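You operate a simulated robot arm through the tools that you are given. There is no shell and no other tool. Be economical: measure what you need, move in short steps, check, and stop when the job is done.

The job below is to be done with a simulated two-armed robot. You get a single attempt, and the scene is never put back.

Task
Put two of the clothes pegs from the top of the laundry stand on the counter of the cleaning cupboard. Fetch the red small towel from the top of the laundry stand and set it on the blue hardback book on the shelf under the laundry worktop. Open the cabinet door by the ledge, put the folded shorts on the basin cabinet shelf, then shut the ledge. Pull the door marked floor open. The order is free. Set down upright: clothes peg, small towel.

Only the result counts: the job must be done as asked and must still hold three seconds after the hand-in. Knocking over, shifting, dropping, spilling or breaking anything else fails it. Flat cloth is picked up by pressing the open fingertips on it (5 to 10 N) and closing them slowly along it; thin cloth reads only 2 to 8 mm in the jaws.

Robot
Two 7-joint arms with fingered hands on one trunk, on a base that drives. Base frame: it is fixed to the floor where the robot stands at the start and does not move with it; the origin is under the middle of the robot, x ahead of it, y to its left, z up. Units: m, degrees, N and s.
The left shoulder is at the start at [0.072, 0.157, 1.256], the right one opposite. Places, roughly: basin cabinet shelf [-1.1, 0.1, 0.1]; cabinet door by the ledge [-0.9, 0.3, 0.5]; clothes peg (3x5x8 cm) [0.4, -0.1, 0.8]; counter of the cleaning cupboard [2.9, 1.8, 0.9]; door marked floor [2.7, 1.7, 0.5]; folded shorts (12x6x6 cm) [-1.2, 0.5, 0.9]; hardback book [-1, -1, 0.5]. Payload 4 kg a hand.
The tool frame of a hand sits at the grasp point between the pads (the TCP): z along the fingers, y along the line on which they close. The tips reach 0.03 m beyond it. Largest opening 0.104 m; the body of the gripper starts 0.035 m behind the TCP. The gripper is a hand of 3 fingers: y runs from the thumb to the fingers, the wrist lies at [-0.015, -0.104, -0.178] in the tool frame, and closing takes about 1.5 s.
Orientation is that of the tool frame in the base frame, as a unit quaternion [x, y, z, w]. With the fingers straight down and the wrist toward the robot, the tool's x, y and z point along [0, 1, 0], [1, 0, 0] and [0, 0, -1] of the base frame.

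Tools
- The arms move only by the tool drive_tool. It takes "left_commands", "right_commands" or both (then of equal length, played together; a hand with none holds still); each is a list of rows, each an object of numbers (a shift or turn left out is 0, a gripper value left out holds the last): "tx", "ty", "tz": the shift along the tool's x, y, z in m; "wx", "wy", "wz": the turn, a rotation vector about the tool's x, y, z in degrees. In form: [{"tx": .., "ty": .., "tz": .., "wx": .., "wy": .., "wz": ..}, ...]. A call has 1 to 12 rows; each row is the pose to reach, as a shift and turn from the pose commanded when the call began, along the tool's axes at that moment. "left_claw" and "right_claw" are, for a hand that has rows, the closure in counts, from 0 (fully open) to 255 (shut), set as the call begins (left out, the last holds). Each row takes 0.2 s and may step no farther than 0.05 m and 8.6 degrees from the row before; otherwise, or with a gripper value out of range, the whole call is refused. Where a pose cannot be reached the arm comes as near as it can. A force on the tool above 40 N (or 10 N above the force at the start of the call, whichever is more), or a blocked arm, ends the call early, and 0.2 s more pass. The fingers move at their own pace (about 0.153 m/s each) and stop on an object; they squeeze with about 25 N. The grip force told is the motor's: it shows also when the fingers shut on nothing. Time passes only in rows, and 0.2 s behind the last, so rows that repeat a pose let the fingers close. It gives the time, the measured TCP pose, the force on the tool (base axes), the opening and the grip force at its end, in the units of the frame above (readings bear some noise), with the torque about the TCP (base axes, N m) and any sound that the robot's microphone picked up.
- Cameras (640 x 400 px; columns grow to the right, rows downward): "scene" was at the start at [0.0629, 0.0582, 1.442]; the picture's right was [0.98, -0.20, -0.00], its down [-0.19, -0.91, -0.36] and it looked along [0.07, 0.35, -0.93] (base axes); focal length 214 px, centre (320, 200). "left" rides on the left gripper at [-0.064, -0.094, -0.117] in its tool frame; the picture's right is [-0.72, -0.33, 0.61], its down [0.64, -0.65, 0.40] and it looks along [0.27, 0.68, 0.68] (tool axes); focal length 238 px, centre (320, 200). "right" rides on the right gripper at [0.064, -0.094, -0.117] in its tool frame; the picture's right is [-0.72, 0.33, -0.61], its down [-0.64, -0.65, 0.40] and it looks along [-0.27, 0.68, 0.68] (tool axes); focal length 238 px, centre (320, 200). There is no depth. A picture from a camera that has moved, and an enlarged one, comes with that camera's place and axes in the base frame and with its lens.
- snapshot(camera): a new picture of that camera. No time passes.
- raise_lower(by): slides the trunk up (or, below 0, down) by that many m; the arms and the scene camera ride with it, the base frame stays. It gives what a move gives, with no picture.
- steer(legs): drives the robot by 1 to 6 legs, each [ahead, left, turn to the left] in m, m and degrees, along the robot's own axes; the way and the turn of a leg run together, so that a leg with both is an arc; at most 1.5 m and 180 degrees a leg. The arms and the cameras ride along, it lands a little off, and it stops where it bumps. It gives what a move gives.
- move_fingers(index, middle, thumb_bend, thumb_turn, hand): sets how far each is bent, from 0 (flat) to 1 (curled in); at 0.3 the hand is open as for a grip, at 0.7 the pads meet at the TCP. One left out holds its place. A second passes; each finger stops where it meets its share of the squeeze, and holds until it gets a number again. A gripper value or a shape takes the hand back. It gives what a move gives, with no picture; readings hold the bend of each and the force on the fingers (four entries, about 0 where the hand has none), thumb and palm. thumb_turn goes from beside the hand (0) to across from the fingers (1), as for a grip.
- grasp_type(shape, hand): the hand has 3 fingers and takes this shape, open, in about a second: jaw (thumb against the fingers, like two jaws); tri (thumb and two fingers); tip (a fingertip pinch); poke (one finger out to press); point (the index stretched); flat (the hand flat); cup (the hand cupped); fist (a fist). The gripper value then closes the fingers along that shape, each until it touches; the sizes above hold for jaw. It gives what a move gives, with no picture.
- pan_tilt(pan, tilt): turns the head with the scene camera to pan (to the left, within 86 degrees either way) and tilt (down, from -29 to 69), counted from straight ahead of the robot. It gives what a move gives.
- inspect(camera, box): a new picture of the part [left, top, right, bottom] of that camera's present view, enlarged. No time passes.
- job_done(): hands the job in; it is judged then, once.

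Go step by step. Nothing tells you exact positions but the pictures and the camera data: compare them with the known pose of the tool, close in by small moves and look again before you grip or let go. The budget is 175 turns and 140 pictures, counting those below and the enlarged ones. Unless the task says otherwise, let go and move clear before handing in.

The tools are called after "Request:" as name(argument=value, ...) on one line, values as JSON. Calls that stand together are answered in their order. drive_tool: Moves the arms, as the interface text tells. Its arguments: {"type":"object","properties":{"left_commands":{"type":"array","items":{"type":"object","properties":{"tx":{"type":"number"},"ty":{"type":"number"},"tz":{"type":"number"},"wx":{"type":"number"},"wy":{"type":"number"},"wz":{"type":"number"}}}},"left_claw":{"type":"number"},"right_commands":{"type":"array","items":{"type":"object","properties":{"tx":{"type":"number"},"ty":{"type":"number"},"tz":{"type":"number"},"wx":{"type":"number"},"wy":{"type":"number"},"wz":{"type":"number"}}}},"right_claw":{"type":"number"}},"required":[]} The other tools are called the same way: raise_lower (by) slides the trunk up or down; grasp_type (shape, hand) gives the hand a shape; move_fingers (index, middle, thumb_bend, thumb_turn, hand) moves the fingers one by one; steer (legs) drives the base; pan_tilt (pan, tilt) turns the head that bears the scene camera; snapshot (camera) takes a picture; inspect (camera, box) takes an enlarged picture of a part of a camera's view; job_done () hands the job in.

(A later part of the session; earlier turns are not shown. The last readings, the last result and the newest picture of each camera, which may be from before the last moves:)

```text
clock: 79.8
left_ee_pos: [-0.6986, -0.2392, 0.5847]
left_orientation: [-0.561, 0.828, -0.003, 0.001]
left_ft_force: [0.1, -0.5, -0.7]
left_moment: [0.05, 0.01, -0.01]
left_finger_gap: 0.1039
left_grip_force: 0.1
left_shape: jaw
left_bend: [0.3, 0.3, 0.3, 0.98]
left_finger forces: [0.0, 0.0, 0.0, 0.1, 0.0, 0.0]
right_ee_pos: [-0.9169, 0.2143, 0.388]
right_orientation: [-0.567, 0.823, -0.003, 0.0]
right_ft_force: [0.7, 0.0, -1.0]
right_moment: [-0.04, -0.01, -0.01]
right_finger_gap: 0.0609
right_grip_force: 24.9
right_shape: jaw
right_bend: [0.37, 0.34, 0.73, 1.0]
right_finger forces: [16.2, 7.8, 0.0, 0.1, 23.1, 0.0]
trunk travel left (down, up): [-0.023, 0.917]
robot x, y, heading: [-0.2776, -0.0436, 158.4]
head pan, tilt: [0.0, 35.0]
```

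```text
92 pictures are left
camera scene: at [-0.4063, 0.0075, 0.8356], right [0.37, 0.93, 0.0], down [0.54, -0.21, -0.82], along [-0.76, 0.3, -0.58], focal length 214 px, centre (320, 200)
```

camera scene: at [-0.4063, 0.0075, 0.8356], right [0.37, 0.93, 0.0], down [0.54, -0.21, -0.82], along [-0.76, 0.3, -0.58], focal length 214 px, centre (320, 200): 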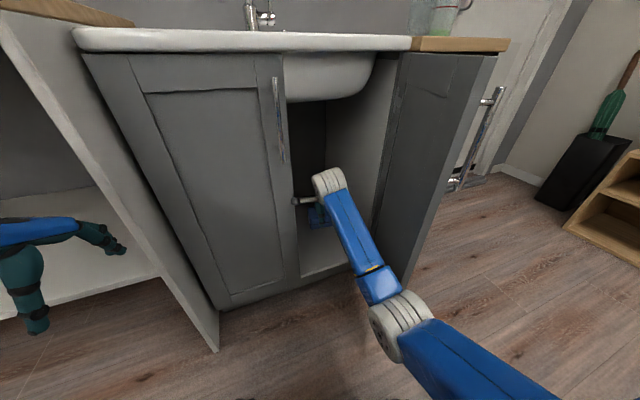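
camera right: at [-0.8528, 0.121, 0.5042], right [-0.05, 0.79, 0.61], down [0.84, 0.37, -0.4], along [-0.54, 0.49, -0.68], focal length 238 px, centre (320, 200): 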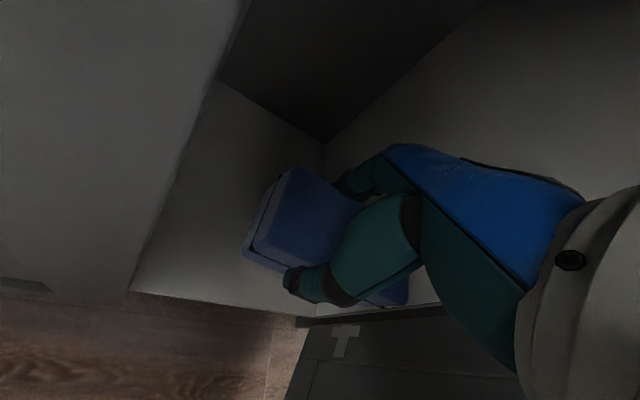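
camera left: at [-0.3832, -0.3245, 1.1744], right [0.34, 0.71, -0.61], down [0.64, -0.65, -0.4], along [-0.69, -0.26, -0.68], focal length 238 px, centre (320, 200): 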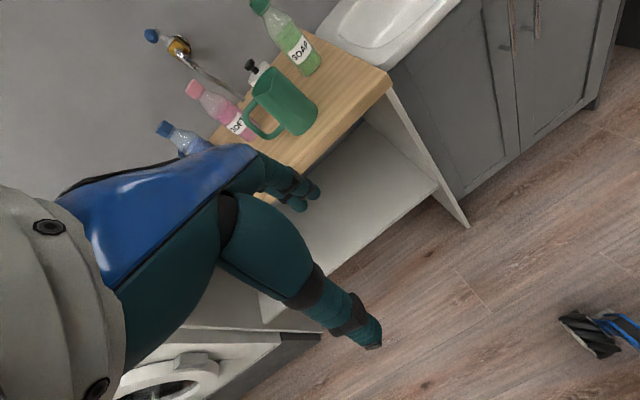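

Step size was too long; repeating with finer rows.

Request:
drive_tool(right_commands=[{"tx": 0.0, "ty": 0.03}, {"tx": 0.005, "ty": 0.065}, {"tx": 0.012, "ty": 0.098}, {"tx": 0.019, "ty": 0.127}, {"tx": 0.019, "ty": 0.127, "tz": 0.035}, {"tx": 0.019, "ty": 0.127, "tz": 0.07}, {"tx": 0.019, "ty": 0.127, "tz": 0.105}, {"tx": 0.019, "ty": 0.127, "tz": 0.14}])

Request:
snapshot(camera="right")

Request:
snapshot(camera="scene")

```text
clock: 81.6
left_ee_pos: [-0.6981, -0.2377, 0.5854]
left_orientation: [-0.563, 0.827, -0.003, -0.001]
left_ft_force: [-0.4, -0.9, 0.6]
left_moment: [0.0, -0.02, 0.0]
left_finger_gap: 0.1041
left_grip_force: 0.1
left_shape: jaw
left_bend: [0.3, 0.3, 0.3, 0.98]
left_finger forces: [0.0, 0.1, 0.0, 0.1, 0.0, 0.1]
right_ee_pos: [-0.9984, 0.24, 0.2862]
right_orientation: [-0.569, 0.822, 0.0, -0.001]
right_ft_force: [-0.1, 1.1, -0.5]
right_moment: [0.0, 0.01, -0.01]
right_finger_gap: 0.0607
right_grip_force: 24.5
right_shape: jaw
right_bend: [0.38, 0.34, 0.73, 1.0]
right_finger forces: [15.8, 7.8, 0.0, 0.1, 22.8, 0.0]
right hand out of reach, approached as far as the arm can: row 4, 5, 6, 7, 8
trunk travel left (down, up): [-0.023, 0.917]
robot x, y, heading: [-0.2761, -0.0421, 158.5]
head pan, tilt: [0.0, 35.0]
```

```text
91 pictures are left
camera right: at [-0.9331, 0.1469, 0.4028], right [-0.05, 0.79, 0.61], down [0.84, 0.37, -0.41], along [-0.55, 0.49, -0.68], focal length 238 px, centre (320, 200)
```

right: 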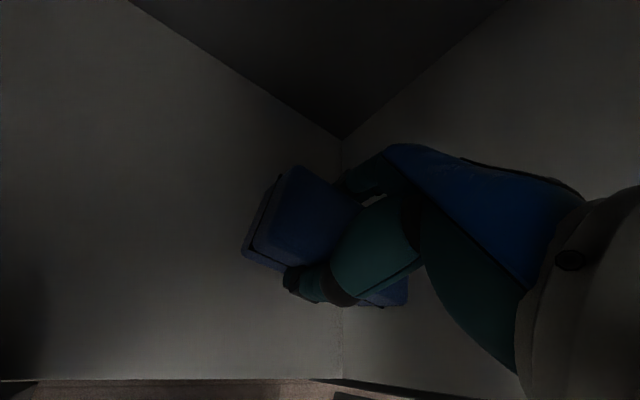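

```text
90 pictures are left
camera scene: at [-0.4063, 0.0077, 0.8357], right [0.37, 0.93, 0.0], down [0.54, -0.21, -0.82], along [-0.76, 0.3, -0.58], focal length 214 px, centre (320, 200)
```

scene: 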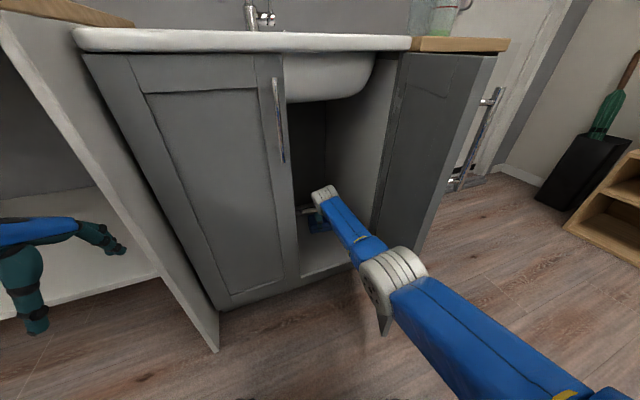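

I need about 8 cm more base travel; first move the left hand left/back so that it clears the worktop's side panel.

Request:
drive_tool(left_commands=[{"tx": 0.03, "ty": -0.02}, {"tx": 0.06, "ty": -0.04}, {"tx": 0.09, "ty": -0.07}, {"tx": 0.12, "ty": -0.1}, {"tx": 0.15, "ty": -0.13}])

```text
clock: 82.8
left_ee_pos: [-0.6314, -0.4254, 0.5844]
left_orientation: [-0.561, 0.828, -0.001, 0.0]
left_ft_force: [0.2, -0.5, -0.7]
left_moment: [0.01, 0.0, -0.01]
left_finger_gap: 0.1042
left_grip_force: 0.0
left_shape: jaw
left_bend: [0.3, 0.3, 0.3, 0.98]
left_finger forces: [0.0, 0.1, 0.1, 0.0, 0.0, 0.1]
right_ee_pos: [-0.9986, 0.2412, 0.2853]
right_orientation: [-0.568, 0.823, -0.001, -0.001]
right_ft_force: [-0.1, -0.1, -1.2]
right_moment: [-0.07, 0.01, 0.01]
right_finger_gap: 0.0607
right_grip_force: 24.7
right_shape: jaw
right_bend: [0.38, 0.34, 0.73, 1.0]
right_finger forces: [15.9, 7.9, 0.0, 0.0, 22.7, 0.0]
trunk travel left (down, up): [-0.023, 0.917]
robot x, y, heading: [-0.2722, -0.0455, 158.5]
head pan, tilt: [0.0, 35.0]
```

Request:
steer(legs=[[0.08, 0.03, 0]])

Request:
drive_tool(right_commands=[{"tz": 0.02}, {"tz": 0.04}, {"tz": 0.055}, {"tz": 0.065}, {"tz": 0.075}])

Request:
snapshot(camera="right")

Request:
inspect(camera="scene", box=[240, 120, 480, 320])

```text
clock: 83.9
left_ee_pos: [-0.7153, -0.4242, 0.5851]
left_orientation: [-0.562, 0.827, -0.002, 0.001]
left_ft_force: [-0.6, -0.2, 0.5]
left_moment: [-0.03, 0.03, 0.01]
left_finger_gap: 0.1041
left_grip_force: 0.0
left_shape: jaw
left_bend: [0.3, 0.3, 0.3, 0.98]
left_finger forces: [0.0, 0.0, 0.0, 0.1, 0.0, 0.0]
right_ee_pos: [-1.0811, 0.2412, 0.2854]
right_orientation: [-0.569, 0.823, -0.002, 0.001]
right_ft_force: [0.2, -0.4, -0.6]
right_moment: [0.01, 0.01, 0.0]
right_finger_gap: 0.0603
right_grip_force: 24.7
right_shape: jaw
right_bend: [0.38, 0.34, 0.73, 1.0]
right_finger forces: [15.9, 7.9, 0.1, 0.0, 22.6, 0.1]
trunk travel left (down, up): [-0.023, 0.917]
robot x, y, heading: [-0.3573, -0.0422, 158.8]
head pan, tilt: [0.0, 35.0]
```

```text
clock: 85.1
left_ee_pos: [-0.7145, -0.423, 0.5851]
left_orientation: [-0.563, 0.827, -0.002, 0.0]
left_ft_force: [0.8, 0.2, -0.3]
left_moment: [0.03, -0.01, 0.03]
left_finger_gap: 0.1039
left_grip_force: 0.2
left_shape: jaw
left_bend: [0.3, 0.3, 0.3, 0.98]
left_finger forces: [0.1, 0.1, 0.1, 0.0, 0.0, 0.0]
right_ee_pos: [-1.0663, 0.2409, 0.2141]
right_orientation: [-0.569, 0.823, -0.001, -0.001]
right_ft_force: [0.0, 0.6, -0.4]
right_moment: [-0.03, -0.04, 0.01]
right_finger_gap: 0.0607
right_grip_force: 25.2
right_shape: jaw
right_bend: [0.38, 0.34, 0.73, 1.0]
right_finger forces: [15.8, 7.6, 0.0, 0.0, 22.5, 0.0]
right hand out of reach, approached as far as the arm can: row 2, 3, 4, 5
trunk travel left (down, up): [-0.023, 0.917]
robot x, y, heading: [-0.3599, -0.0431, 158.6]
head pan, tilt: [0.0, 35.0]
```

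```text
89 pictures are left
camera right: at [-1.0015, 0.1481, 0.3316], right [-0.05, 0.79, 0.61], down [0.84, 0.37, -0.4], along [-0.54, 0.49, -0.68], focal length 238 px, centre (320, 200)
```

right: 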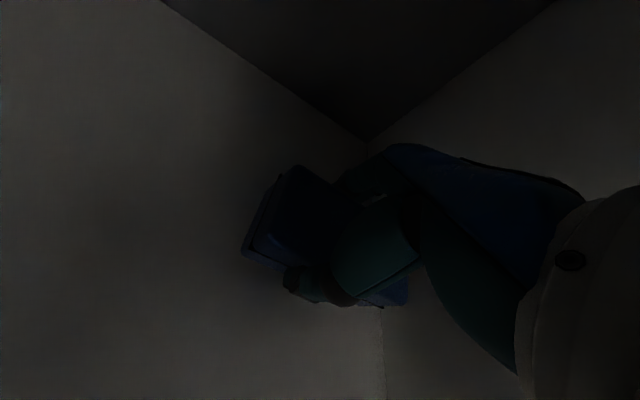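

```text
2.00 times, centred on (360, 220) of scene
camera zoom: at [-0.4908, 0.0083, 0.8356], right [0.37, 0.93, 0.0], down [0.54, -0.21, -0.82], along [-0.76, 0.3, -0.58], focal length 429 px, centre (240, 160)
```

zoom: 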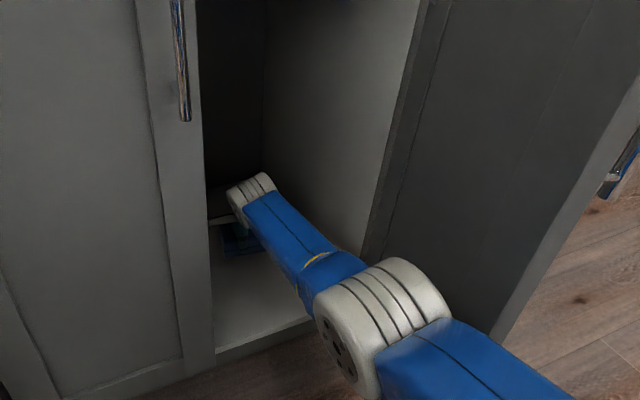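

Pull back slightly to gain reach and lower gently until contact.

Request:
drive_tool(right_commands=[{"ty": -0.04, "tz": -0.01}, {"ty": -0.04, "tz": 0.01}, {"ty": -0.04, "tz": 0.02}, {"ty": -0.04, "tz": 0.03}, {"ty": -0.04, "tz": 0.038}, {"ty": -0.04, "tz": 0.045}])

```text
clock: 86.5
left_ee_pos: [-0.7155, -0.4246, 0.5851]
left_orientation: [-0.562, 0.827, -0.002, 0.0]
left_ft_force: [-0.1, 0.7, 0.3]
left_moment: [0.0, -0.03, 0.0]
left_finger_gap: 0.1041
left_grip_force: 0.1
left_shape: jaw
left_bend: [0.3, 0.3, 0.3, 0.98]
left_finger forces: [0.0, 0.0, 0.0, 0.0, 0.1, 0.1]
right_ee_pos: [-1.0296, 0.2265, 0.1696]
right_orientation: [-0.569, 0.823, 0.0, 0.0]
right_ft_force: [-0.4, -0.3, -1.1]
right_moment: [0.0, -0.06, -0.03]
right_finger_gap: 0.0607
right_grip_force: 25.2
right_shape: jaw
right_bend: [0.38, 0.35, 0.73, 1.0]
right_finger forces: [15.6, 7.7, 0.1, 0.0, 22.4, 0.0]
trunk travel left (down, up): [-0.023, 0.917]
robot x, y, heading: [-0.3584, -0.0403, 158.4]
head pan, tilt: [0.0, 35.0]
```

Request:
drive_tool(right_commands=[{"tz": 0.006}, {"tz": 0.012}, {"tz": 0.018}, {"tz": 0.024}, {"tz": 0.03}])

```text
clock: 87.6
left_ee_pos: [-0.713, -0.424, 0.5872]
left_orientation: [-0.563, 0.827, -0.001, -0.002]
left_ft_force: [0.1, 0.5, -0.9]
left_moment: [0.01, -0.02, -0.01]
left_finger_gap: 0.1043
left_grip_force: 0.0
left_shape: jaw
left_bend: [0.3, 0.3, 0.3, 0.98]
left_finger forces: [0.0, 0.1, 0.0, 0.1, 0.0, 0.1]
right_ee_pos: [-1.0385, 0.2272, 0.1588]
right_orientation: [-0.57, 0.821, 0.008, -0.011]
right_ft_force: [5.2, -1.1, 22.5]
right_moment: [-0.27, -0.74, -0.02]
right_finger_gap: 0.0613
right_grip_force: 25.0
right_shape: jaw
right_bend: [0.37, 0.36, 0.73, 1.0]
right_finger forces: [21.7, 6.1, 0.0, 0.0, 29.8, 0.0]
trunk travel left (down, up): [-0.023, 0.917]
robot x, y, heading: [-0.362, -0.0447, 158.5]
head pan, tilt: [0.0, 35.0]
stopped in row 5 (right hand): the force on the tool passed its limit (the readings are from after the stop); the commanded pose is now the measured one
```

Contact with the shelf. Ease off slightly and open.

Request:
drive_tool(right_commands=[{"tz": -0.003}, {"tz": -0.003}])

Request:
drive_tool(right_commands=[{"tz": 0}, {"tz": 0}, {"tz": 0}, {"tz": 0}, {"tz": 0}, {"tz": 0}, {"tz": -0.02}, {"tz": -0.05}, {"tz": -0.09}], right_claw=0)

Request:
snapshot(camera="right")

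Request:
inspect(camera="scene", box=[240, 120, 480, 320])

```text
clock: 88.2
left_ee_pos: [-0.713, -0.4235, 0.5871]
left_orientation: [-0.562, 0.827, -0.001, -0.001]
left_ft_force: [0.5, 0.1, 0.1]
left_moment: [0.03, 0.0, -0.02]
left_finger_gap: 0.104
left_grip_force: 0.0
left_shape: jaw
left_bend: [0.3, 0.3, 0.3, 0.98]
left_finger forces: [0.1, 0.0, 0.1, 0.0, 0.0, 0.0]
right_ee_pos: [-1.0351, 0.226, 0.1594]
right_orientation: [-0.57, 0.821, 0.007, -0.009]
right_ft_force: [-4.4, 1.0, 19.6]
right_moment: [-0.08, -0.2, 0.07]
right_finger_gap: 0.0607
right_grip_force: 25.1
right_shape: jaw
right_bend: [0.36, 0.36, 0.73, 1.0]
right_finger forces: [27.1, 7.9, 0.0, 0.0, 24.7, 0.0]
trunk travel left (down, up): [-0.023, 0.917]
robot x, y, heading: [-0.3621, -0.0446, 158.6]
head pan, tilt: [0.0, 35.0]
```

```text
clock: 90.2
left_ee_pos: [-0.7149, -0.4234, 0.5861]
left_orientation: [-0.562, 0.827, -0.002, -0.001]
left_ft_force: [-0.5, -0.3, -0.6]
left_moment: [-0.03, -0.03, -0.01]
left_finger_gap: 0.1039
left_grip_force: 0.1
left_shape: jaw
left_bend: [0.3, 0.3, 0.3, 0.98]
left_finger forces: [0.0, 0.0, 0.0, 0.0, 0.0, 0.0]
right_ee_pos: [-1.0313, 0.2266, 0.2449]
right_orientation: [-0.571, 0.821, 0.004, -0.007]
right_ft_force: [-0.6, 0.0, 0.0]
right_moment: [0.01, -0.03, 0.0]
right_finger_gap: 0.1036
right_grip_force: 0.1
right_shape: jaw
right_bend: [0.3, 0.3, 0.3, 0.98]
right_finger forces: [0.0, 0.0, 0.1, 0.0, 0.1, 0.0]
trunk travel left (down, up): [-0.023, 0.917]
robot x, y, heading: [-0.36, -0.0443, 158.4]
head pan, tilt: [0.0, 35.0]
```

```text
87 pictures are left
camera right: at [-0.9646, 0.1343, 0.3597], right [-0.04, 0.79, 0.61], down [0.83, 0.37, -0.42], along [-0.56, 0.49, -0.67], focal length 238 px, centre (320, 200)
```

right: 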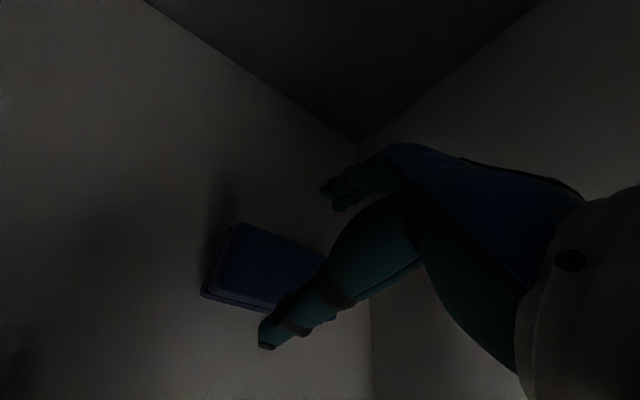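

```text
2.00 times, centred on (360, 220) of scene
camera zoom: at [-0.4904, 0.008, 0.8357], right [0.37, 0.93, 0.0], down [0.54, -0.21, -0.82], along [-0.76, 0.3, -0.57], focal length 429 px, centre (240, 160)
```

zoom: 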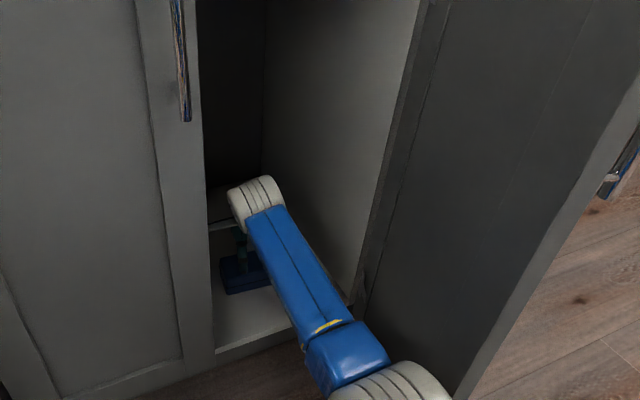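

Shorts rest on the shelf. Back out straight along +x.

Request:
drive_tool(right_commands=[{"tz": -0.02}])

Request:
steer(legs=[[-0.326, -0.127, 0]])

Request:
snapshot(camera="scene")

```text
clock: 90.6
left_ee_pos: [-0.7154, -0.4244, 0.5859]
left_orientation: [-0.562, 0.827, -0.002, 0.0]
left_ft_force: [0.0, -0.5, 0.2]
left_moment: [-0.02, 0.01, -0.03]
left_finger_gap: 0.104
left_grip_force: 0.1
left_shape: jaw
left_bend: [0.3, 0.3, 0.3, 0.98]
left_finger forces: [0.1, 0.0, 0.1, 0.0, 0.0, 0.1]
right_ee_pos: [-1.033, 0.2274, 0.2653]
right_orientation: [-0.569, 0.822, 0.003, -0.007]
right_ft_force: [-0.1, -0.3, 0.0]
right_moment: [0.0, 0.02, 0.01]
right_finger_gap: 0.1039
right_grip_force: 0.1
right_shape: jaw
right_bend: [0.3, 0.3, 0.3, 0.98]
right_finger forces: [0.0, 0.0, 0.0, 0.0, 0.1, 0.0]
trunk travel left (down, up): [-0.023, 0.917]
robot x, y, heading: [-0.3598, -0.0397, 158.8]
head pan, tilt: [0.0, 35.0]
```

```text
clock: 92.8
left_ee_pos: [-0.3716, -0.4228, 0.5865]
left_orientation: [-0.559, 0.829, -0.002, 0.0]
left_ft_force: [-0.2, 0.0, 0.9]
left_moment: [0.01, -0.01, -0.01]
left_finger_gap: 0.1039
left_grip_force: 0.0
left_shape: jaw
left_bend: [0.3, 0.3, 0.3, 0.98]
left_finger forces: [0.0, 0.0, 0.0, 0.0, 0.0, 0.0]
right_ee_pos: [-0.6857, 0.2286, 0.2635]
right_orientation: [-0.566, 0.824, 0.003, -0.007]
right_ft_force: [0.4, -0.1, 0.2]
right_moment: [0.01, 0.01, 0.03]
right_finger_gap: 0.1038
right_grip_force: 0.1
right_shape: jaw
right_bend: [0.3, 0.3, 0.3, 0.98]
right_finger forces: [0.0, 0.0, 0.0, 0.0, 0.0, 0.0]
trunk travel left (down, up): [-0.023, 0.917]
robot x, y, heading: [-0.0136, -0.044, 158.1]
head pan, tilt: [0.0, 35.0]
```

```text
85 pictures are left
camera scene: at [-0.1438, 0.0071, 0.8357], right [0.37, 0.93, 0.0], down [0.53, -0.21, -0.82], along [-0.76, 0.31, -0.57], focal length 214 px, centre (320, 200)
```

scene: 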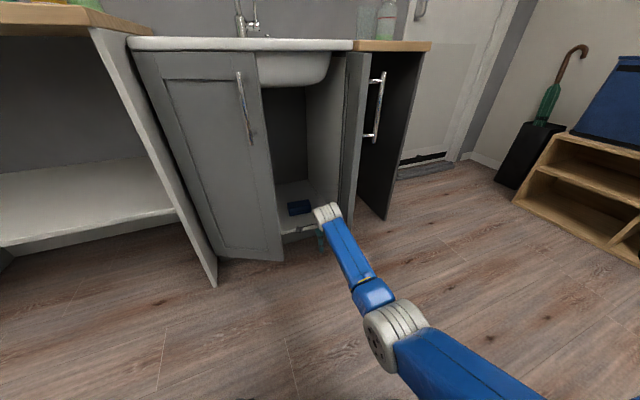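

The shorts are on the shelf, but the left door got dragged slightly ajar; I'll close both. First retract the arm and look.

Request:
drive_tool(right_commands=[{"ty": -0.04, "tz": -0.02}, {"ty": -0.08, "tz": -0.05}, {"ty": -0.12, "tz": -0.09}, {"ty": -0.16, "tz": -0.13}, {"ty": -0.2, "tz": -0.17}], right_claw=255)

Request:
raise_lower(by=0.25)

Request:
snapshot(camera="scene")

```text
refused: row 3 steps farther than a row can; nothing moved
```

```text
clock: 95.4
left_ee_pos: [-0.3713, -0.4218, 0.8362]
left_orientation: [-0.559, 0.829, -0.002, -0.002]
left_ft_force: [-0.9, -0.1, 0.5]
left_moment: [-0.01, 0.0, 0.01]
left_finger_gap: 0.1039
left_grip_force: 0.0
left_shape: jaw
left_bend: [0.3, 0.3, 0.3, 0.98]
left_finger forces: [0.1, 0.0, 0.0, 0.0, 0.0, 0.1]
right_ee_pos: [-0.6868, 0.2303, 0.5133]
right_orientation: [-0.567, 0.824, 0.005, -0.007]
right_ft_force: [-0.4, 0.3, -0.6]
right_moment: [0.0, 0.0, 0.01]
right_finger_gap: 0.1036
right_grip_force: 0.1
right_shape: jaw
right_bend: [0.3, 0.3, 0.3, 0.98]
right_finger forces: [0.0, 0.0, 0.0, 0.0, 0.0, 0.1]
trunk travel left (down, up): [-0.273, 0.667]
robot x, y, heading: [-0.0126, -0.0433, 158.3]
head pan, tilt: [0.0, 35.0]
```

```text
84 pictures are left
camera scene: at [-0.1445, 0.0069, 1.0857], right [0.37, 0.93, 0.0], down [0.53, -0.21, -0.82], along [-0.76, 0.31, -0.57], focal length 214 px, centre (320, 200)
```

scene: 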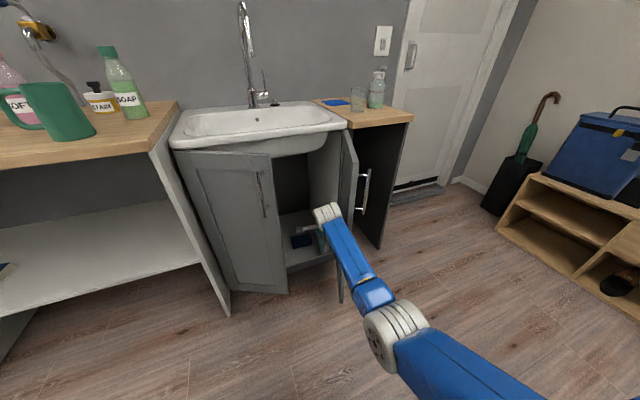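

Left door edge is at about x=-0.77. Close the fist and move in front of it, then push it shut below the handle.

Request:
drive_tool(right_commands=[{"tx": 0.02, "ty": -0.03, "tz": 0.01}, {"tx": 0.05, "ty": -0.06, "tz": 0.02}, {"tx": 0.08, "ty": -0.09, "tz": 0.03}, {"tx": 0.11, "ty": -0.11, "tz": 0.045}, {"tx": 0.15, "ty": -0.11, "tz": 0.06}, {"tx": 0.17, "ty": -0.105, "tz": 0.06}], right_claw=255)

Request:
snapshot(camera="scene")

```text
clock: 96.6
left_ee_pos: [-0.3712, -0.422, 0.8368]
left_orientation: [-0.558, 0.83, -0.003, -0.001]
left_ft_force: [-0.5, 0.0, 0.2]
left_moment: [-0.03, -0.01, -0.02]
left_finger_gap: 0.104
left_grip_force: 0.0
left_shape: jaw
left_bend: [0.3, 0.3, 0.3, 0.98]
left_finger forces: [0.1, 0.0, 0.0, 0.0, 0.0, 0.0]
right_ee_pos: [-0.6271, 0.1852, 0.4396]
right_orientation: [-0.529, 0.845, 0.058, 0.042]
right_ft_force: [0.3, -0.9, 0.2]
right_moment: [0.03, -0.01, -0.02]
right_finger_gap: 0.0
right_grip_force: 25.4
right_shape: jaw
right_bend: [0.7, 0.7, 0.46, 1.0]
right_finger forces: [0.1, 0.0, 0.0, 0.0, 0.1, 0.1]
trunk travel left (down, up): [-0.273, 0.667]
robot x, y, heading: [-0.0113, -0.0436, 158.1]
head pan, tilt: [0.0, 35.0]
stopped in row 5 (right hand): the arm was blocked; the commanded pose is now the measured one
```

```text
83 pictures are left
camera scene: at [-0.1446, 0.0066, 1.0857], right [0.37, 0.93, 0.0], down [0.53, -0.21, -0.82], along [-0.76, 0.31, -0.57], focal length 214 px, centre (320, 200)
```

scene: 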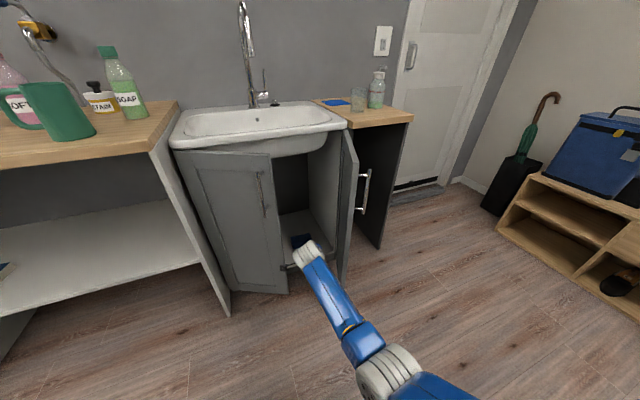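

Use the base: shift left, then advance along −x towards the left door.

Request:
steer(legs=[[-0.048, 0.121, 0], [0.149, 0.059, 0]])

Request:
snapshot(camera="scene")

```text
clock: 98.9
left_ee_pos: [-0.5296, -0.5494, 0.8386]
left_orientation: [-0.56, 0.829, -0.005, -0.003]
left_ft_force: [-0.1, 0.2, -0.3]
left_moment: [-0.05, -0.03, 0.01]
left_finger_gap: 0.1039
left_grip_force: 0.1
left_shape: jaw
left_bend: [0.3, 0.3, 0.3, 0.98]
left_finger forces: [0.1, 0.0, 0.0, 0.0, 0.0, 0.0]
right_ee_pos: [-0.7873, 0.0556, 0.4363]
right_orientation: [-0.531, 0.844, 0.055, 0.042]
right_ft_force: [0.6, 0.3, 0.0]
right_moment: [-0.03, 0.03, 0.02]
right_finger_gap: 0.0001
right_grip_force: 25.2
right_shape: jaw
right_bend: [0.7, 0.7, 0.46, 1.0]
right_finger forces: [0.1, 0.0, 0.1, 0.0, 0.0, 0.0]
trunk travel left (down, up): [-0.273, 0.667]
robot x, y, heading: [-0.1757, -0.1714, 158.3]
head pan, tilt: [0.0, 35.0]
```

```text
82 pictures are left
camera scene: at [-0.3049, -0.119, 1.0856], right [0.37, 0.93, 0.0], down [0.54, -0.21, -0.82], along [-0.76, 0.3, -0.58], focal length 214 px, centre (320, 200)
```

scene: 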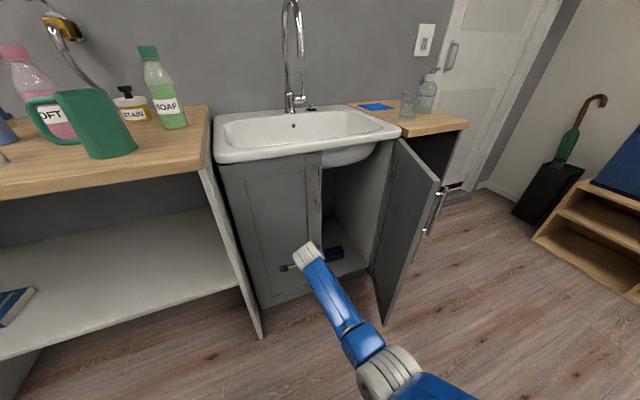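

Left door is nearly shut; finish pushing with the arm along −x.

Request:
drive_tool(right_commands=[{"tx": 0.006, "ty": 0.0135}, {"tx": 0.013, "ty": 0.027}, {"tx": 0.019, "ty": 0.04}, {"tx": 0.026, "ty": 0.054}, {"tx": 0.032, "ty": 0.067}])

Request:
snapshot(camera="scene")

```text
clock: 100.0
left_ee_pos: [-0.5288, -0.5468, 0.8387]
left_orientation: [-0.559, 0.829, -0.004, -0.004]
left_ft_force: [-0.3, 0.0, -0.2]
left_moment: [-0.01, -0.02, -0.03]
left_finger_gap: 0.1041
left_grip_force: 0.1
left_shape: jaw
left_bend: [0.3, 0.3, 0.3, 0.98]
left_finger forces: [0.0, 0.0, 0.0, 0.1, 0.0, 0.0]
right_ee_pos: [-0.8483, 0.0561, 0.4313]
right_orientation: [-0.529, 0.846, 0.053, 0.046]
right_ft_force: [13.3, -0.9, 3.7]
right_moment: [0.06, 0.92, 0.15]
right_finger_gap: 0.0001
right_grip_force: 24.9
right_shape: jaw
right_bend: [0.7, 0.7, 0.46, 1.0]
right_finger forces: [13.0, 0.0, 0.0, 0.1, 0.1, 0.0]
right hand out of reach, approached as far as the arm can: row 5
trunk travel left (down, up): [-0.273, 0.667]
robot x, y, heading: [-0.1702, -0.1695, 158.2]
head pan, tilt: [0.0, 35.0]
stopped in row 5 (right hand): the force on the tool passed its limit (the readings are from after the stop); the commanded pose is now the measured one
```

```text
81 pictures are left
camera scene: at [-0.3042, -0.1201, 1.0857], right [0.37, 0.93, 0.0], down [0.53, -0.21, -0.82], along [-0.76, 0.3, -0.57], focal length 214 px, centre (320, 200)
```

scene: 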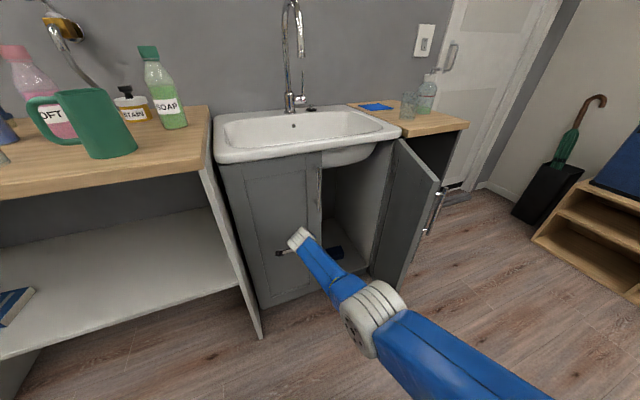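

Left door is shut. Back off, retract the arm, and go round the right door's outer side.

Request:
steer(legs=[[-0.149, -0.059, 0]])

Request:
drive_tool(right_commands=[{"tx": -0.015, "ty": -0.03}, {"tx": -0.03, "ty": -0.06}, {"tx": -0.045, "ty": -0.09}, {"tx": -0.06, "ty": -0.12}])

Request:
steer(legs=[[0.166, -0.42, 0]])

Request:
snapshot(camera="scene")

```text
clock: 101.4
left_ee_pos: [-0.3703, -0.5419, 0.841]
left_orientation: [-0.564, 0.825, -0.005, -0.003]
left_ft_force: [0.2, -0.5, 0.5]
left_moment: [0.0, -0.02, -0.01]
left_finger_gap: 0.104
left_grip_force: 0.0
left_shape: jaw
left_bend: [0.3, 0.3, 0.3, 0.98]
left_finger forces: [0.0, 0.0, 0.0, 0.0, 0.0, 0.1]
right_ee_pos: [-0.6986, 0.056, 0.4351]
right_orientation: [-0.534, 0.842, 0.053, 0.046]
right_ft_force: [0.1, -1.1, 1.3]
right_moment: [0.05, 0.0, 0.01]
right_finger_gap: 0.0002
right_grip_force: 24.9
right_shape: jaw
right_bend: [0.7, 0.7, 0.46, 1.0]
right_finger forces: [0.1, 0.1, 0.0, 0.1, 0.1, 0.1]
trunk travel left (down, up): [-0.273, 0.667]
robot x, y, heading: [-0.02, -0.1608, 158.9]
head pan, tilt: [0.0, 35.0]
```

```text
clock: 102.6
left_ee_pos: [-0.3638, -0.5366, 0.8421]
left_orientation: [-0.565, 0.825, -0.003, -0.008]
left_ft_force: [-1.0, -0.4, -0.6]
left_moment: [-0.01, 0.02, 0.0]
left_finger_gap: 0.1041
left_grip_force: 0.1
left_shape: jaw
left_bend: [0.3, 0.3, 0.3, 0.98]
left_finger forces: [0.1, 0.0, 0.0, 0.0, 0.0, 0.1]
right_ee_pos: [-0.5601, 0.1314, 0.436]
right_orientation: [-0.516, 0.848, 0.098, 0.075]
right_ft_force: [0.7, 0.0, -0.8]
right_moment: [0.0, 0.01, -0.02]
right_finger_gap: 0.0
right_grip_force: 25.4
right_shape: jaw
right_bend: [0.7, 0.7, 0.46, 1.0]
right_finger forces: [0.0, 0.1, 0.0, 0.1, 0.1, 0.0]
trunk travel left (down, up): [-0.273, 0.667]
robot x, y, heading: [-0.0176, -0.1601, 159.5]
head pan, tilt: [0.0, 35.0]
stopped in row 4 (right hand): the arm was blocked; the commanded pose is now the measured one
```

```text
clock: 105.3
left_ee_pos: [-0.3648, -0.0813, 0.8427]
left_orientation: [-0.566, 0.824, -0.005, -0.008]
left_ft_force: [-0.3, 0.0, 0.2]
left_moment: [-0.01, -0.02, 0.02]
left_finger_gap: 0.1037
left_grip_force: 0.1
left_shape: jaw
left_bend: [0.3, 0.3, 0.3, 0.98]
left_finger forces: [0.1, 0.0, 0.0, 0.0, 0.1, 0.0]
right_ee_pos: [-0.5624, 0.5838, 0.4322]
right_orientation: [-0.517, 0.847, 0.096, 0.076]
right_ft_force: [-0.7, 0.5, -0.6]
right_moment: [-0.02, 0.02, 0.0]
right_finger_gap: 0.0
right_grip_force: 24.5
right_shape: jaw
right_bend: [0.7, 0.7, 0.46, 1.0]
right_finger forces: [0.0, 0.0, 0.0, 0.1, 0.0, 0.0]
trunk travel left (down, up): [-0.273, 0.667]
robot x, y, heading: [-0.0231, 0.2925, 159.1]
head pan, tilt: [0.0, 35.0]
```

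```text
80 pictures are left
camera scene: at [-0.1526, 0.3457, 1.0857], right [0.36, 0.93, 0.0], down [0.54, -0.21, -0.82], along [-0.77, 0.29, -0.57], focal length 214 px, centre (320, 200)
```

scene: 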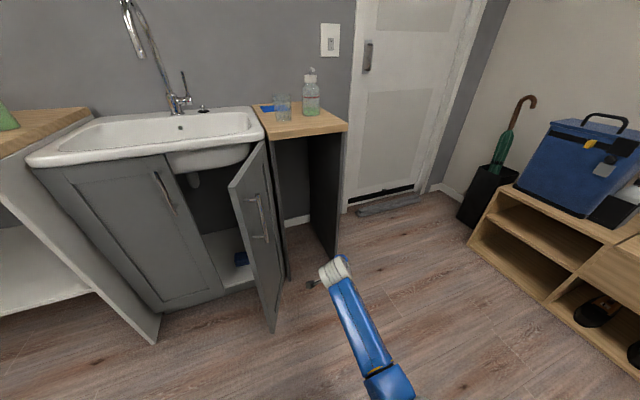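

Left door is properly shut. Swing the right door with base motion: go in beside it, then sweep −y.

Request:
steer(legs=[[0.112, 0.043, 0], [-0.079, 0.2055, 0], [0.02, 0.115, 0]])

Request:
snapshot(camera="scene")

```text
clock: 108.7
left_ee_pos: [-0.548, -0.4123, 0.8427]
left_orientation: [-0.566, 0.824, -0.004, -0.007]
left_ft_force: [-0.7, -0.1, 1.2]
left_moment: [-0.03, -0.02, -0.03]
left_finger_gap: 0.1039
left_grip_force: 0.0
left_shape: jaw
left_bend: [0.3, 0.3, 0.3, 0.98]
left_finger forces: [0.0, 0.1, 0.0, 0.0, 0.0, 0.0]
right_ee_pos: [-0.7433, 0.2562, 0.4332]
right_orientation: [-0.517, 0.847, 0.098, 0.079]
right_ft_force: [0.0, 0.2, -0.4]
right_moment: [0.0, 0.0, -0.01]
right_finger_gap: 0.0
right_grip_force: 24.7
right_shape: jaw
right_bend: [0.7, 0.7, 0.46, 1.0]
right_finger forces: [0.0, 0.1, 0.0, 0.1, 0.1, 0.0]
trunk travel left (down, up): [-0.273, 0.667]
robot x, y, heading: [-0.2033, -0.034, 158.8]
head pan, tilt: [0.0, 35.0]
```

```text
79 pictures are left
camera scene: at [-0.3347, 0.0147, 1.0857], right [0.36, 0.93, 0.0], down [0.54, -0.2, -0.82], along [-0.76, 0.29, -0.57], focal length 214 px, centre (320, 200)
```

scene: 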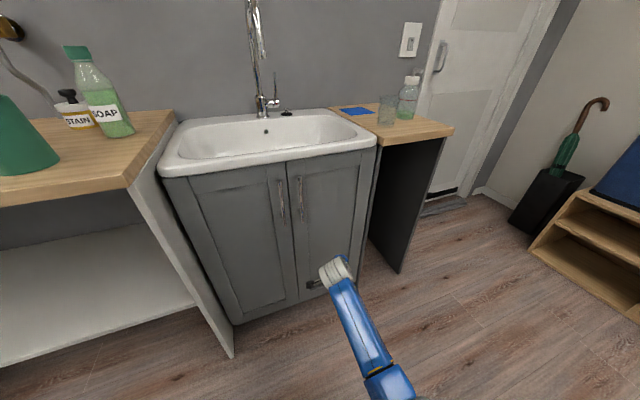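

Nearly shut. Push the right door home.

Request:
steer(legs=[[0.08, 0.06, 0]])

Request:
drive_tool(right_commands=[{"tx": 0.0045, "ty": 0.009}, {"tx": 0.009, "ty": 0.018}, {"tx": 0.0135, "ty": 0.027}, {"tx": 0.018, "ty": 0.036}, {"tx": 0.0225, "ty": 0.045}])

Request:
snapshot(camera="scene")

```text
clock: 109.9
left_ee_pos: [-0.6428, -0.4382, 0.8423]
left_orientation: [-0.566, 0.825, -0.006, -0.008]
left_ft_force: [0.6, 0.6, -0.9]
left_moment: [0.01, 0.0, 0.01]
left_finger_gap: 0.1037
left_grip_force: 0.1
left_shape: jaw
left_bend: [0.3, 0.3, 0.3, 0.98]
left_finger forces: [0.1, 0.1, 0.0, 0.0, 0.0, 0.1]
right_ee_pos: [-0.837, 0.2298, 0.4322]
right_orientation: [-0.517, 0.847, 0.095, 0.076]
right_ft_force: [-0.6, 0.2, -0.8]
right_moment: [0.02, 0.01, 0.01]
right_finger_gap: 0.0
right_grip_force: 25.1
right_shape: jaw
right_bend: [0.7, 0.7, 0.46, 1.0]
right_finger forces: [0.0, 0.0, 0.0, 0.0, 0.0, 0.1]
trunk travel left (down, up): [-0.273, 0.667]
robot x, y, heading: [-0.2973, -0.0603, 159.1]
head pan, tilt: [0.0, 35.0]
```

```text
clock: 110.5
left_ee_pos: [-0.6415, -0.4341, 0.8439]
left_orientation: [-0.564, 0.826, -0.006, -0.008]
left_ft_force: [-0.1, 1.1, -0.6]
left_moment: [-0.01, -0.03, 0.01]
left_finger_gap: 0.104
left_grip_force: 0.0
left_shape: jaw
left_bend: [0.3, 0.3, 0.3, 0.98]
left_finger forces: [0.1, 0.1, 0.0, 0.1, 0.0, 0.0]
right_ee_pos: [-0.848, 0.2315, 0.4268]
right_orientation: [-0.516, 0.848, 0.091, 0.082]
right_ft_force: [19.3, 0.2, 7.1]
right_moment: [-0.03, 1.46, 0.22]
right_finger_gap: 0.0
right_grip_force: 24.6
right_shape: jaw
right_bend: [0.7, 0.7, 0.46, 1.0]
right_finger forces: [19.3, 0.0, 0.1, 0.0, 0.0, 0.1]
trunk travel left (down, up): [-0.273, 0.667]
robot x, y, heading: [-0.2997, -0.0615, 159.1]
head pan, tilt: [0.0, 35.0]
stopped in row 2 (right hand): the force on the tool passed its limit (the readings are from after the stop); the commanded pose is now the measured one
```

```text
78 pictures are left
camera scene: at [-0.4283, -0.0102, 1.0857], right [0.36, 0.93, 0.0], down [0.54, -0.21, -0.82], along [-0.76, 0.29, -0.58], focal length 214 px, centre (320, 200)
```

scene: 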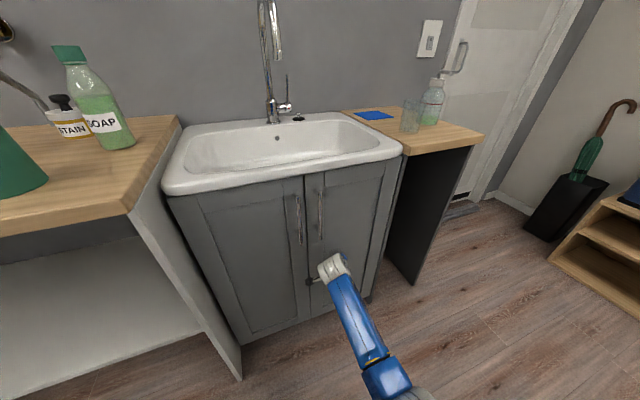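

Both doors are shut. Back off, raise the trunk and return to the laundry stand.

Request:
steer(legs=[[-0.252, -0.097, 0]])

Request:
raise_lower(by=0.4)

Request:
raise_lower(by=0.26)

Request:
steer(legs=[[0, 0, -159]])

Request:
pan_tilt(pan=0, tilt=60)

Request:
snapshot(camera="scene")

```text
clock: 112.4
left_ee_pos: [-0.3685, -0.4352, 0.8432]
left_orientation: [-0.566, 0.825, -0.004, -0.008]
left_ft_force: [0.6, 0.1, 0.1]
left_moment: [0.0, 0.02, 0.02]
left_finger_gap: 0.1043
left_grip_force: 0.1
left_shape: jaw
left_bend: [0.3, 0.3, 0.3, 0.98]
left_finger forces: [0.0, 0.1, 0.0, 0.0, 0.0, 0.1]
right_ee_pos: [-0.5771, 0.2328, 0.4299]
right_orientation: [-0.517, 0.847, 0.094, 0.082]
right_ft_force: [-0.2, -0.4, -0.6]
right_moment: [0.03, -0.02, 0.02]
right_finger_gap: 0.0002
right_grip_force: 25.2
right_shape: jaw
right_bend: [0.7, 0.7, 0.46, 1.0]
right_finger forces: [0.1, 0.0, 0.0, 0.1, 0.0, 0.1]
trunk travel left (down, up): [-0.273, 0.667]
robot x, y, heading: [-0.025, -0.058, 159.4]
head pan, tilt: [0.0, 35.0]
```

```text
clock: 116.2
left_ee_pos: [-0.3695, -0.4329, 1.2428]
left_orientation: [-0.566, 0.824, -0.005, -0.009]
left_ft_force: [0.6, 0.6, -0.3]
left_moment: [0.01, 0.02, 0.0]
left_finger_gap: 0.1038
left_grip_force: 0.3
left_shape: jaw
left_bend: [0.3, 0.3, 0.3, 0.98]
left_finger forces: [0.1, 0.0, 0.0, 0.1, 0.0, 0.0]
right_ee_pos: [-0.5777, 0.2334, 0.8289]
right_orientation: [-0.518, 0.847, 0.093, 0.08]
right_ft_force: [0.3, 0.0, 0.2]
right_moment: [0.01, 0.0, 0.02]
right_finger_gap: 0.0
right_grip_force: 24.8
right_shape: jaw
right_bend: [0.7, 0.7, 0.46, 1.0]
right_finger forces: [0.1, 0.1, 0.0, 0.1, 0.1, 0.0]
trunk travel left (down, up): [-0.673, 0.267]
robot x, y, heading: [-0.0237, -0.0591, 159.1]
head pan, tilt: [0.0, 35.0]
```

```text
clock: 118.9
left_ee_pos: [-0.3701, -0.4345, 1.5039]
left_orientation: [-0.566, 0.824, -0.005, -0.009]
left_ft_force: [1.5, -0.4, 0.6]
left_moment: [0.01, -0.01, 0.0]
left_finger_gap: 0.1038
left_grip_force: 0.1
left_shape: jaw
left_bend: [0.3, 0.3, 0.3, 0.98]
left_finger forces: [0.0, 0.0, 0.0, 0.1, 0.1, 0.0]
right_ee_pos: [-0.5783, 0.2319, 1.0892]
right_orientation: [-0.517, 0.847, 0.094, 0.081]
right_ft_force: [-0.1, 0.1, 0.5]
right_moment: [0.01, -0.01, 0.03]
right_finger_gap: 0.0001
right_grip_force: 25.2
right_shape: jaw
right_bend: [0.7, 0.7, 0.46, 1.0]
right_finger forces: [0.0, 0.0, 0.0, 0.0, 0.0, 0.0]
trunk travel left (down, up): [-0.933, 0.007]
robot x, y, heading: [-0.0241, -0.06, 158.9]
head pan, tilt: [0.0, 35.0]
```

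```text
clock: 125.7
left_ee_pos: [0.1508, 0.409, 1.5051]
left_orientation: [0.697, 0.717, 0.01, -0.011]
left_ft_force: [0.4, 1.0, 0.3]
left_moment: [-0.02, -0.03, 0.0]
left_finger_gap: 0.1039
left_grip_force: 0.1
left_shape: jaw
left_bend: [0.3, 0.3, 0.3, 0.98]
left_finger forces: [0.0, 0.0, 0.0, 0.0, 0.0, 0.1]
right_ee_pos: [0.6008, -0.1229, 1.0858]
right_orientation: [0.729, 0.674, -0.06, 0.103]
right_ft_force: [0.2, -0.5, 0.2]
right_moment: [0.02, 0.02, 0.01]
right_finger_gap: 0.0001
right_grip_force: 24.6
right_shape: jaw
right_bend: [0.7, 0.7, 0.46, 1.0]
right_finger forces: [0.0, 0.0, 0.0, 0.0, 0.1, 0.0]
trunk travel left (down, up): [-0.933, 0.007]
robot x, y, heading: [-0.0266, -0.0617, 1.6]
head pan, tilt: [0.0, 35.0]
```

```text
clock: 126.6
left_ee_pos: [0.1467, 0.4062, 1.5073]
left_orientation: [0.697, 0.717, 0.013, -0.012]
left_ft_force: [0.2, 0.5, -0.6]
left_moment: [-0.02, 0.02, -0.02]
left_finger_gap: 0.1041
left_grip_force: 0.0
left_shape: jaw
left_bend: [0.3, 0.3, 0.3, 0.97]
left_finger forces: [0.1, 0.1, 0.0, 0.0, 0.1, 0.1]
right_ee_pos: [0.5972, -0.1237, 1.0889]
right_orientation: [0.73, 0.673, -0.056, 0.105]
right_ft_force: [0.1, 0.2, 0.4]
right_moment: [0.0, 0.0, 0.02]
right_finger_gap: 0.0001
right_grip_force: 25.3
right_shape: jaw
right_bend: [0.7, 0.7, 0.46, 1.0]
right_finger forces: [0.0, 0.0, 0.0, 0.0, 0.0, 0.0]
trunk travel left (down, up): [-0.933, 0.007]
robot x, y, heading: [-0.0292, -0.0609, 1.9]
head pan, tilt: [0.0, 60.0]
```

```text
77 pictures are left
camera scene: at [0.0933, -0.042, 1.7115], right [0.03, -1.0, 0.01], down [-0.87, -0.03, -0.5], along [0.5, 0.01, -0.87], focal length 214 px, centre (320, 200)
```

scene: 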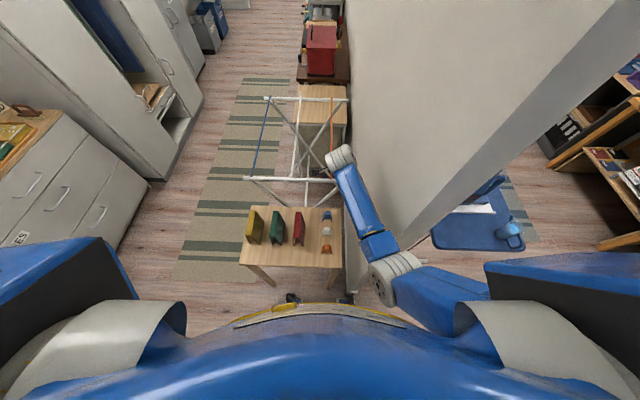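

Both towels and pegs look untouched. Zoom in on the stand top.

Request:
inspect(camera="scene", box=[220, 190, 360, 290])

Request:
snapshot(camera="right")

```text
4.00 times, centred on (290, 240) of scene
camera zoom: at [0.0933, -0.042, 1.7115], right [0.03, -1.0, 0.01], down [-0.87, -0.03, -0.5], along [0.5, 0.01, -0.87], focal length 858 px, centre (440, 40)
```

zoom: 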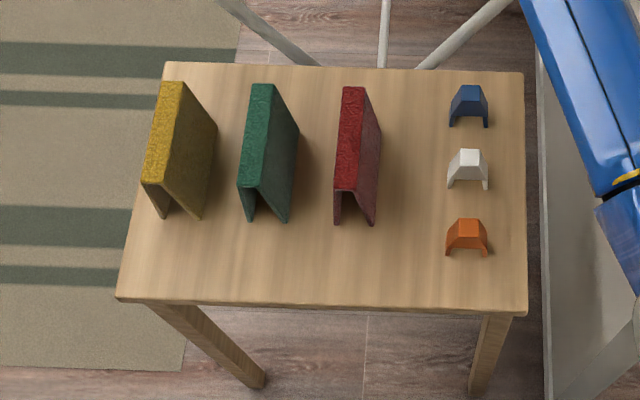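

```text
75 pictures are left
camera right: at [0.5023, -0.0295, 1.1802], right [0.23, -0.58, 0.78], down [-0.68, -0.67, -0.3], along [0.7, -0.46, -0.55], focal length 238 px, centre (320, 200)
```

right: 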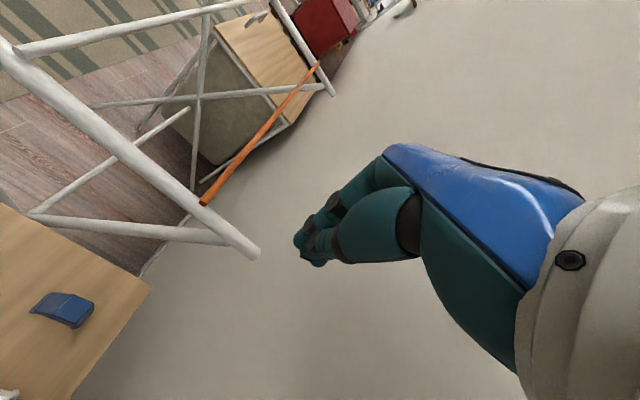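

I have a clear view: red towel spans x≈0.40–0.51, y≈0.058 (about 4 cm wide, ~11 cm tall), table top ≈0.73. I'll tilt the right hand to 45° with the closing axis across the towel, retracting it a bit.

Request:
drive_tool(right_commands=[{"tx": 0.0015, "ty": -0.01, "tz": -0.001, "wx": -3.575, "wy": -1.733, "wz": -7.05}, {"tx": 0.003, "ty": -0.02, "tz": -0.002, "wx": -7.15, "wy": -3.467, "wz": -14.1}, {"tx": 0.0045, "ty": -0.03, "tz": -0.003, "wx": -10.73, "wy": -5.2, "wz": -21.15}, {"tx": 0.006, "ty": -0.04, "tz": -0.005, "wx": -14.3, "wy": -6.933, "wz": -28.2}, {"tx": 0.0075, "ty": -0.05, "tz": -0.006, "wx": -17.88, "wy": -8.667, "wz": -35.25}, {"tx": 0.009, "ty": -0.06, "tz": -0.007, "wx": -21.45, "wy": -10.4, "wz": -42.3}, {"tx": 0.01, "ty": -0.07, "tz": -0.008, "wx": -25.03, "wy": -12.13, "wz": -49.35}, {"tx": 0.012, "ty": -0.08, "tz": -0.009, "wx": -28.6, "wy": -13.87, "wz": -56.4}, {"tx": 0.0135, "ty": -0.09, "tz": -0.01, "wx": -32.18, "wy": -15.6, "wz": -63.45}, {"tx": 0.015, "ty": -0.1, "tz": -0.011, "wx": -35.75, "wy": -17.33, "wz": -70.5}, {"tx": 0.017, "ty": -0.11, "tz": -0.012, "wx": -39.33, "wy": -19.07, "wz": -77.55}, {"tx": 0.0186, "ty": -0.121, "tz": -0.014, "wx": -42.9, "wy": -20.8, "wz": -84.6}], right_claw=0)

Request:
inspect(camera="scene", box=[220, 150, 400, 290])

Request:
snapshot(camera="right")

```text
clock: 129.4
left_ee_pos: [0.112, 0.4248, 1.4993]
left_orientation: [0.698, 0.716, 0.015, -0.005]
left_ft_force: [0.4, 1.2, -0.6]
left_moment: [-0.02, -0.01, 0.0]
left_finger_gap: 0.1038
left_grip_force: 0.0
left_shape: jaw
left_bend: [0.3, 0.3, 0.3, 0.97]
left_finger forces: [0.0, 0.0, 0.1, 0.0, 0.0, 0.1]
right_ee_pos: [0.4218, -0.047, 1.0898]
right_orientation: [-0.014, 0.931, 0.029, 0.365]
right_ft_force: [0.4, -0.3, 0.2]
right_moment: [-0.01, 0.0, -0.01]
right_finger_gap: 0.1039
right_grip_force: 0.1
right_shape: jaw
right_bend: [0.3, 0.3, 0.3, 0.97]
right_finger forces: [0.0, 0.0, 0.0, 0.0, 0.1, 0.0]
trunk travel left (down, up): [-0.933, 0.007]
robot x, y, heading: [-0.0238, -0.0538, 2.1]
head pan, tilt: [0.0, 60.0]
stopped in row 12 (right hand): the arm was blocked; the commanded pose is now the measured one
```

```text
2.86 times, centred on (310, 220) of scene
camera zoom: at [0.0379, 0.0486, 1.7132], right [0.04, -1.0, 0.06], down [-0.85, -0.06, -0.53], along [0.53, -0.03, -0.85], focal length 613 px, centre (349, 143)
```

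zoom: 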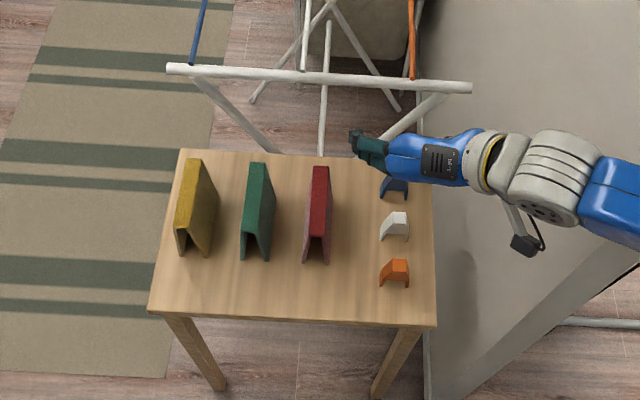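

```text
73 pictures are left
camera right: at [0.2997, -0.1493, 1.1275], right [0.1, 0.29, 0.95], down [0.77, -0.62, 0.11], along [0.62, 0.73, -0.28], focal length 238 px, centre (320, 200)
```

right: 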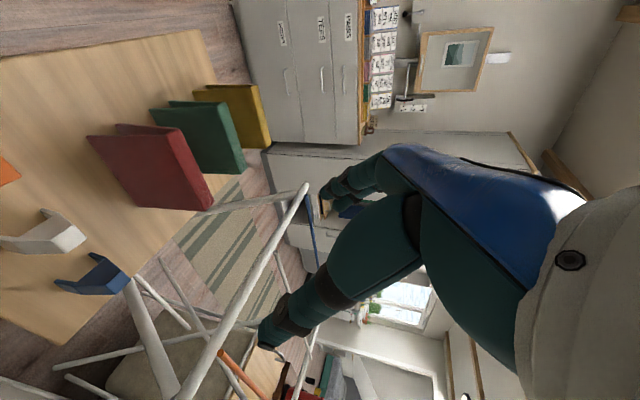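

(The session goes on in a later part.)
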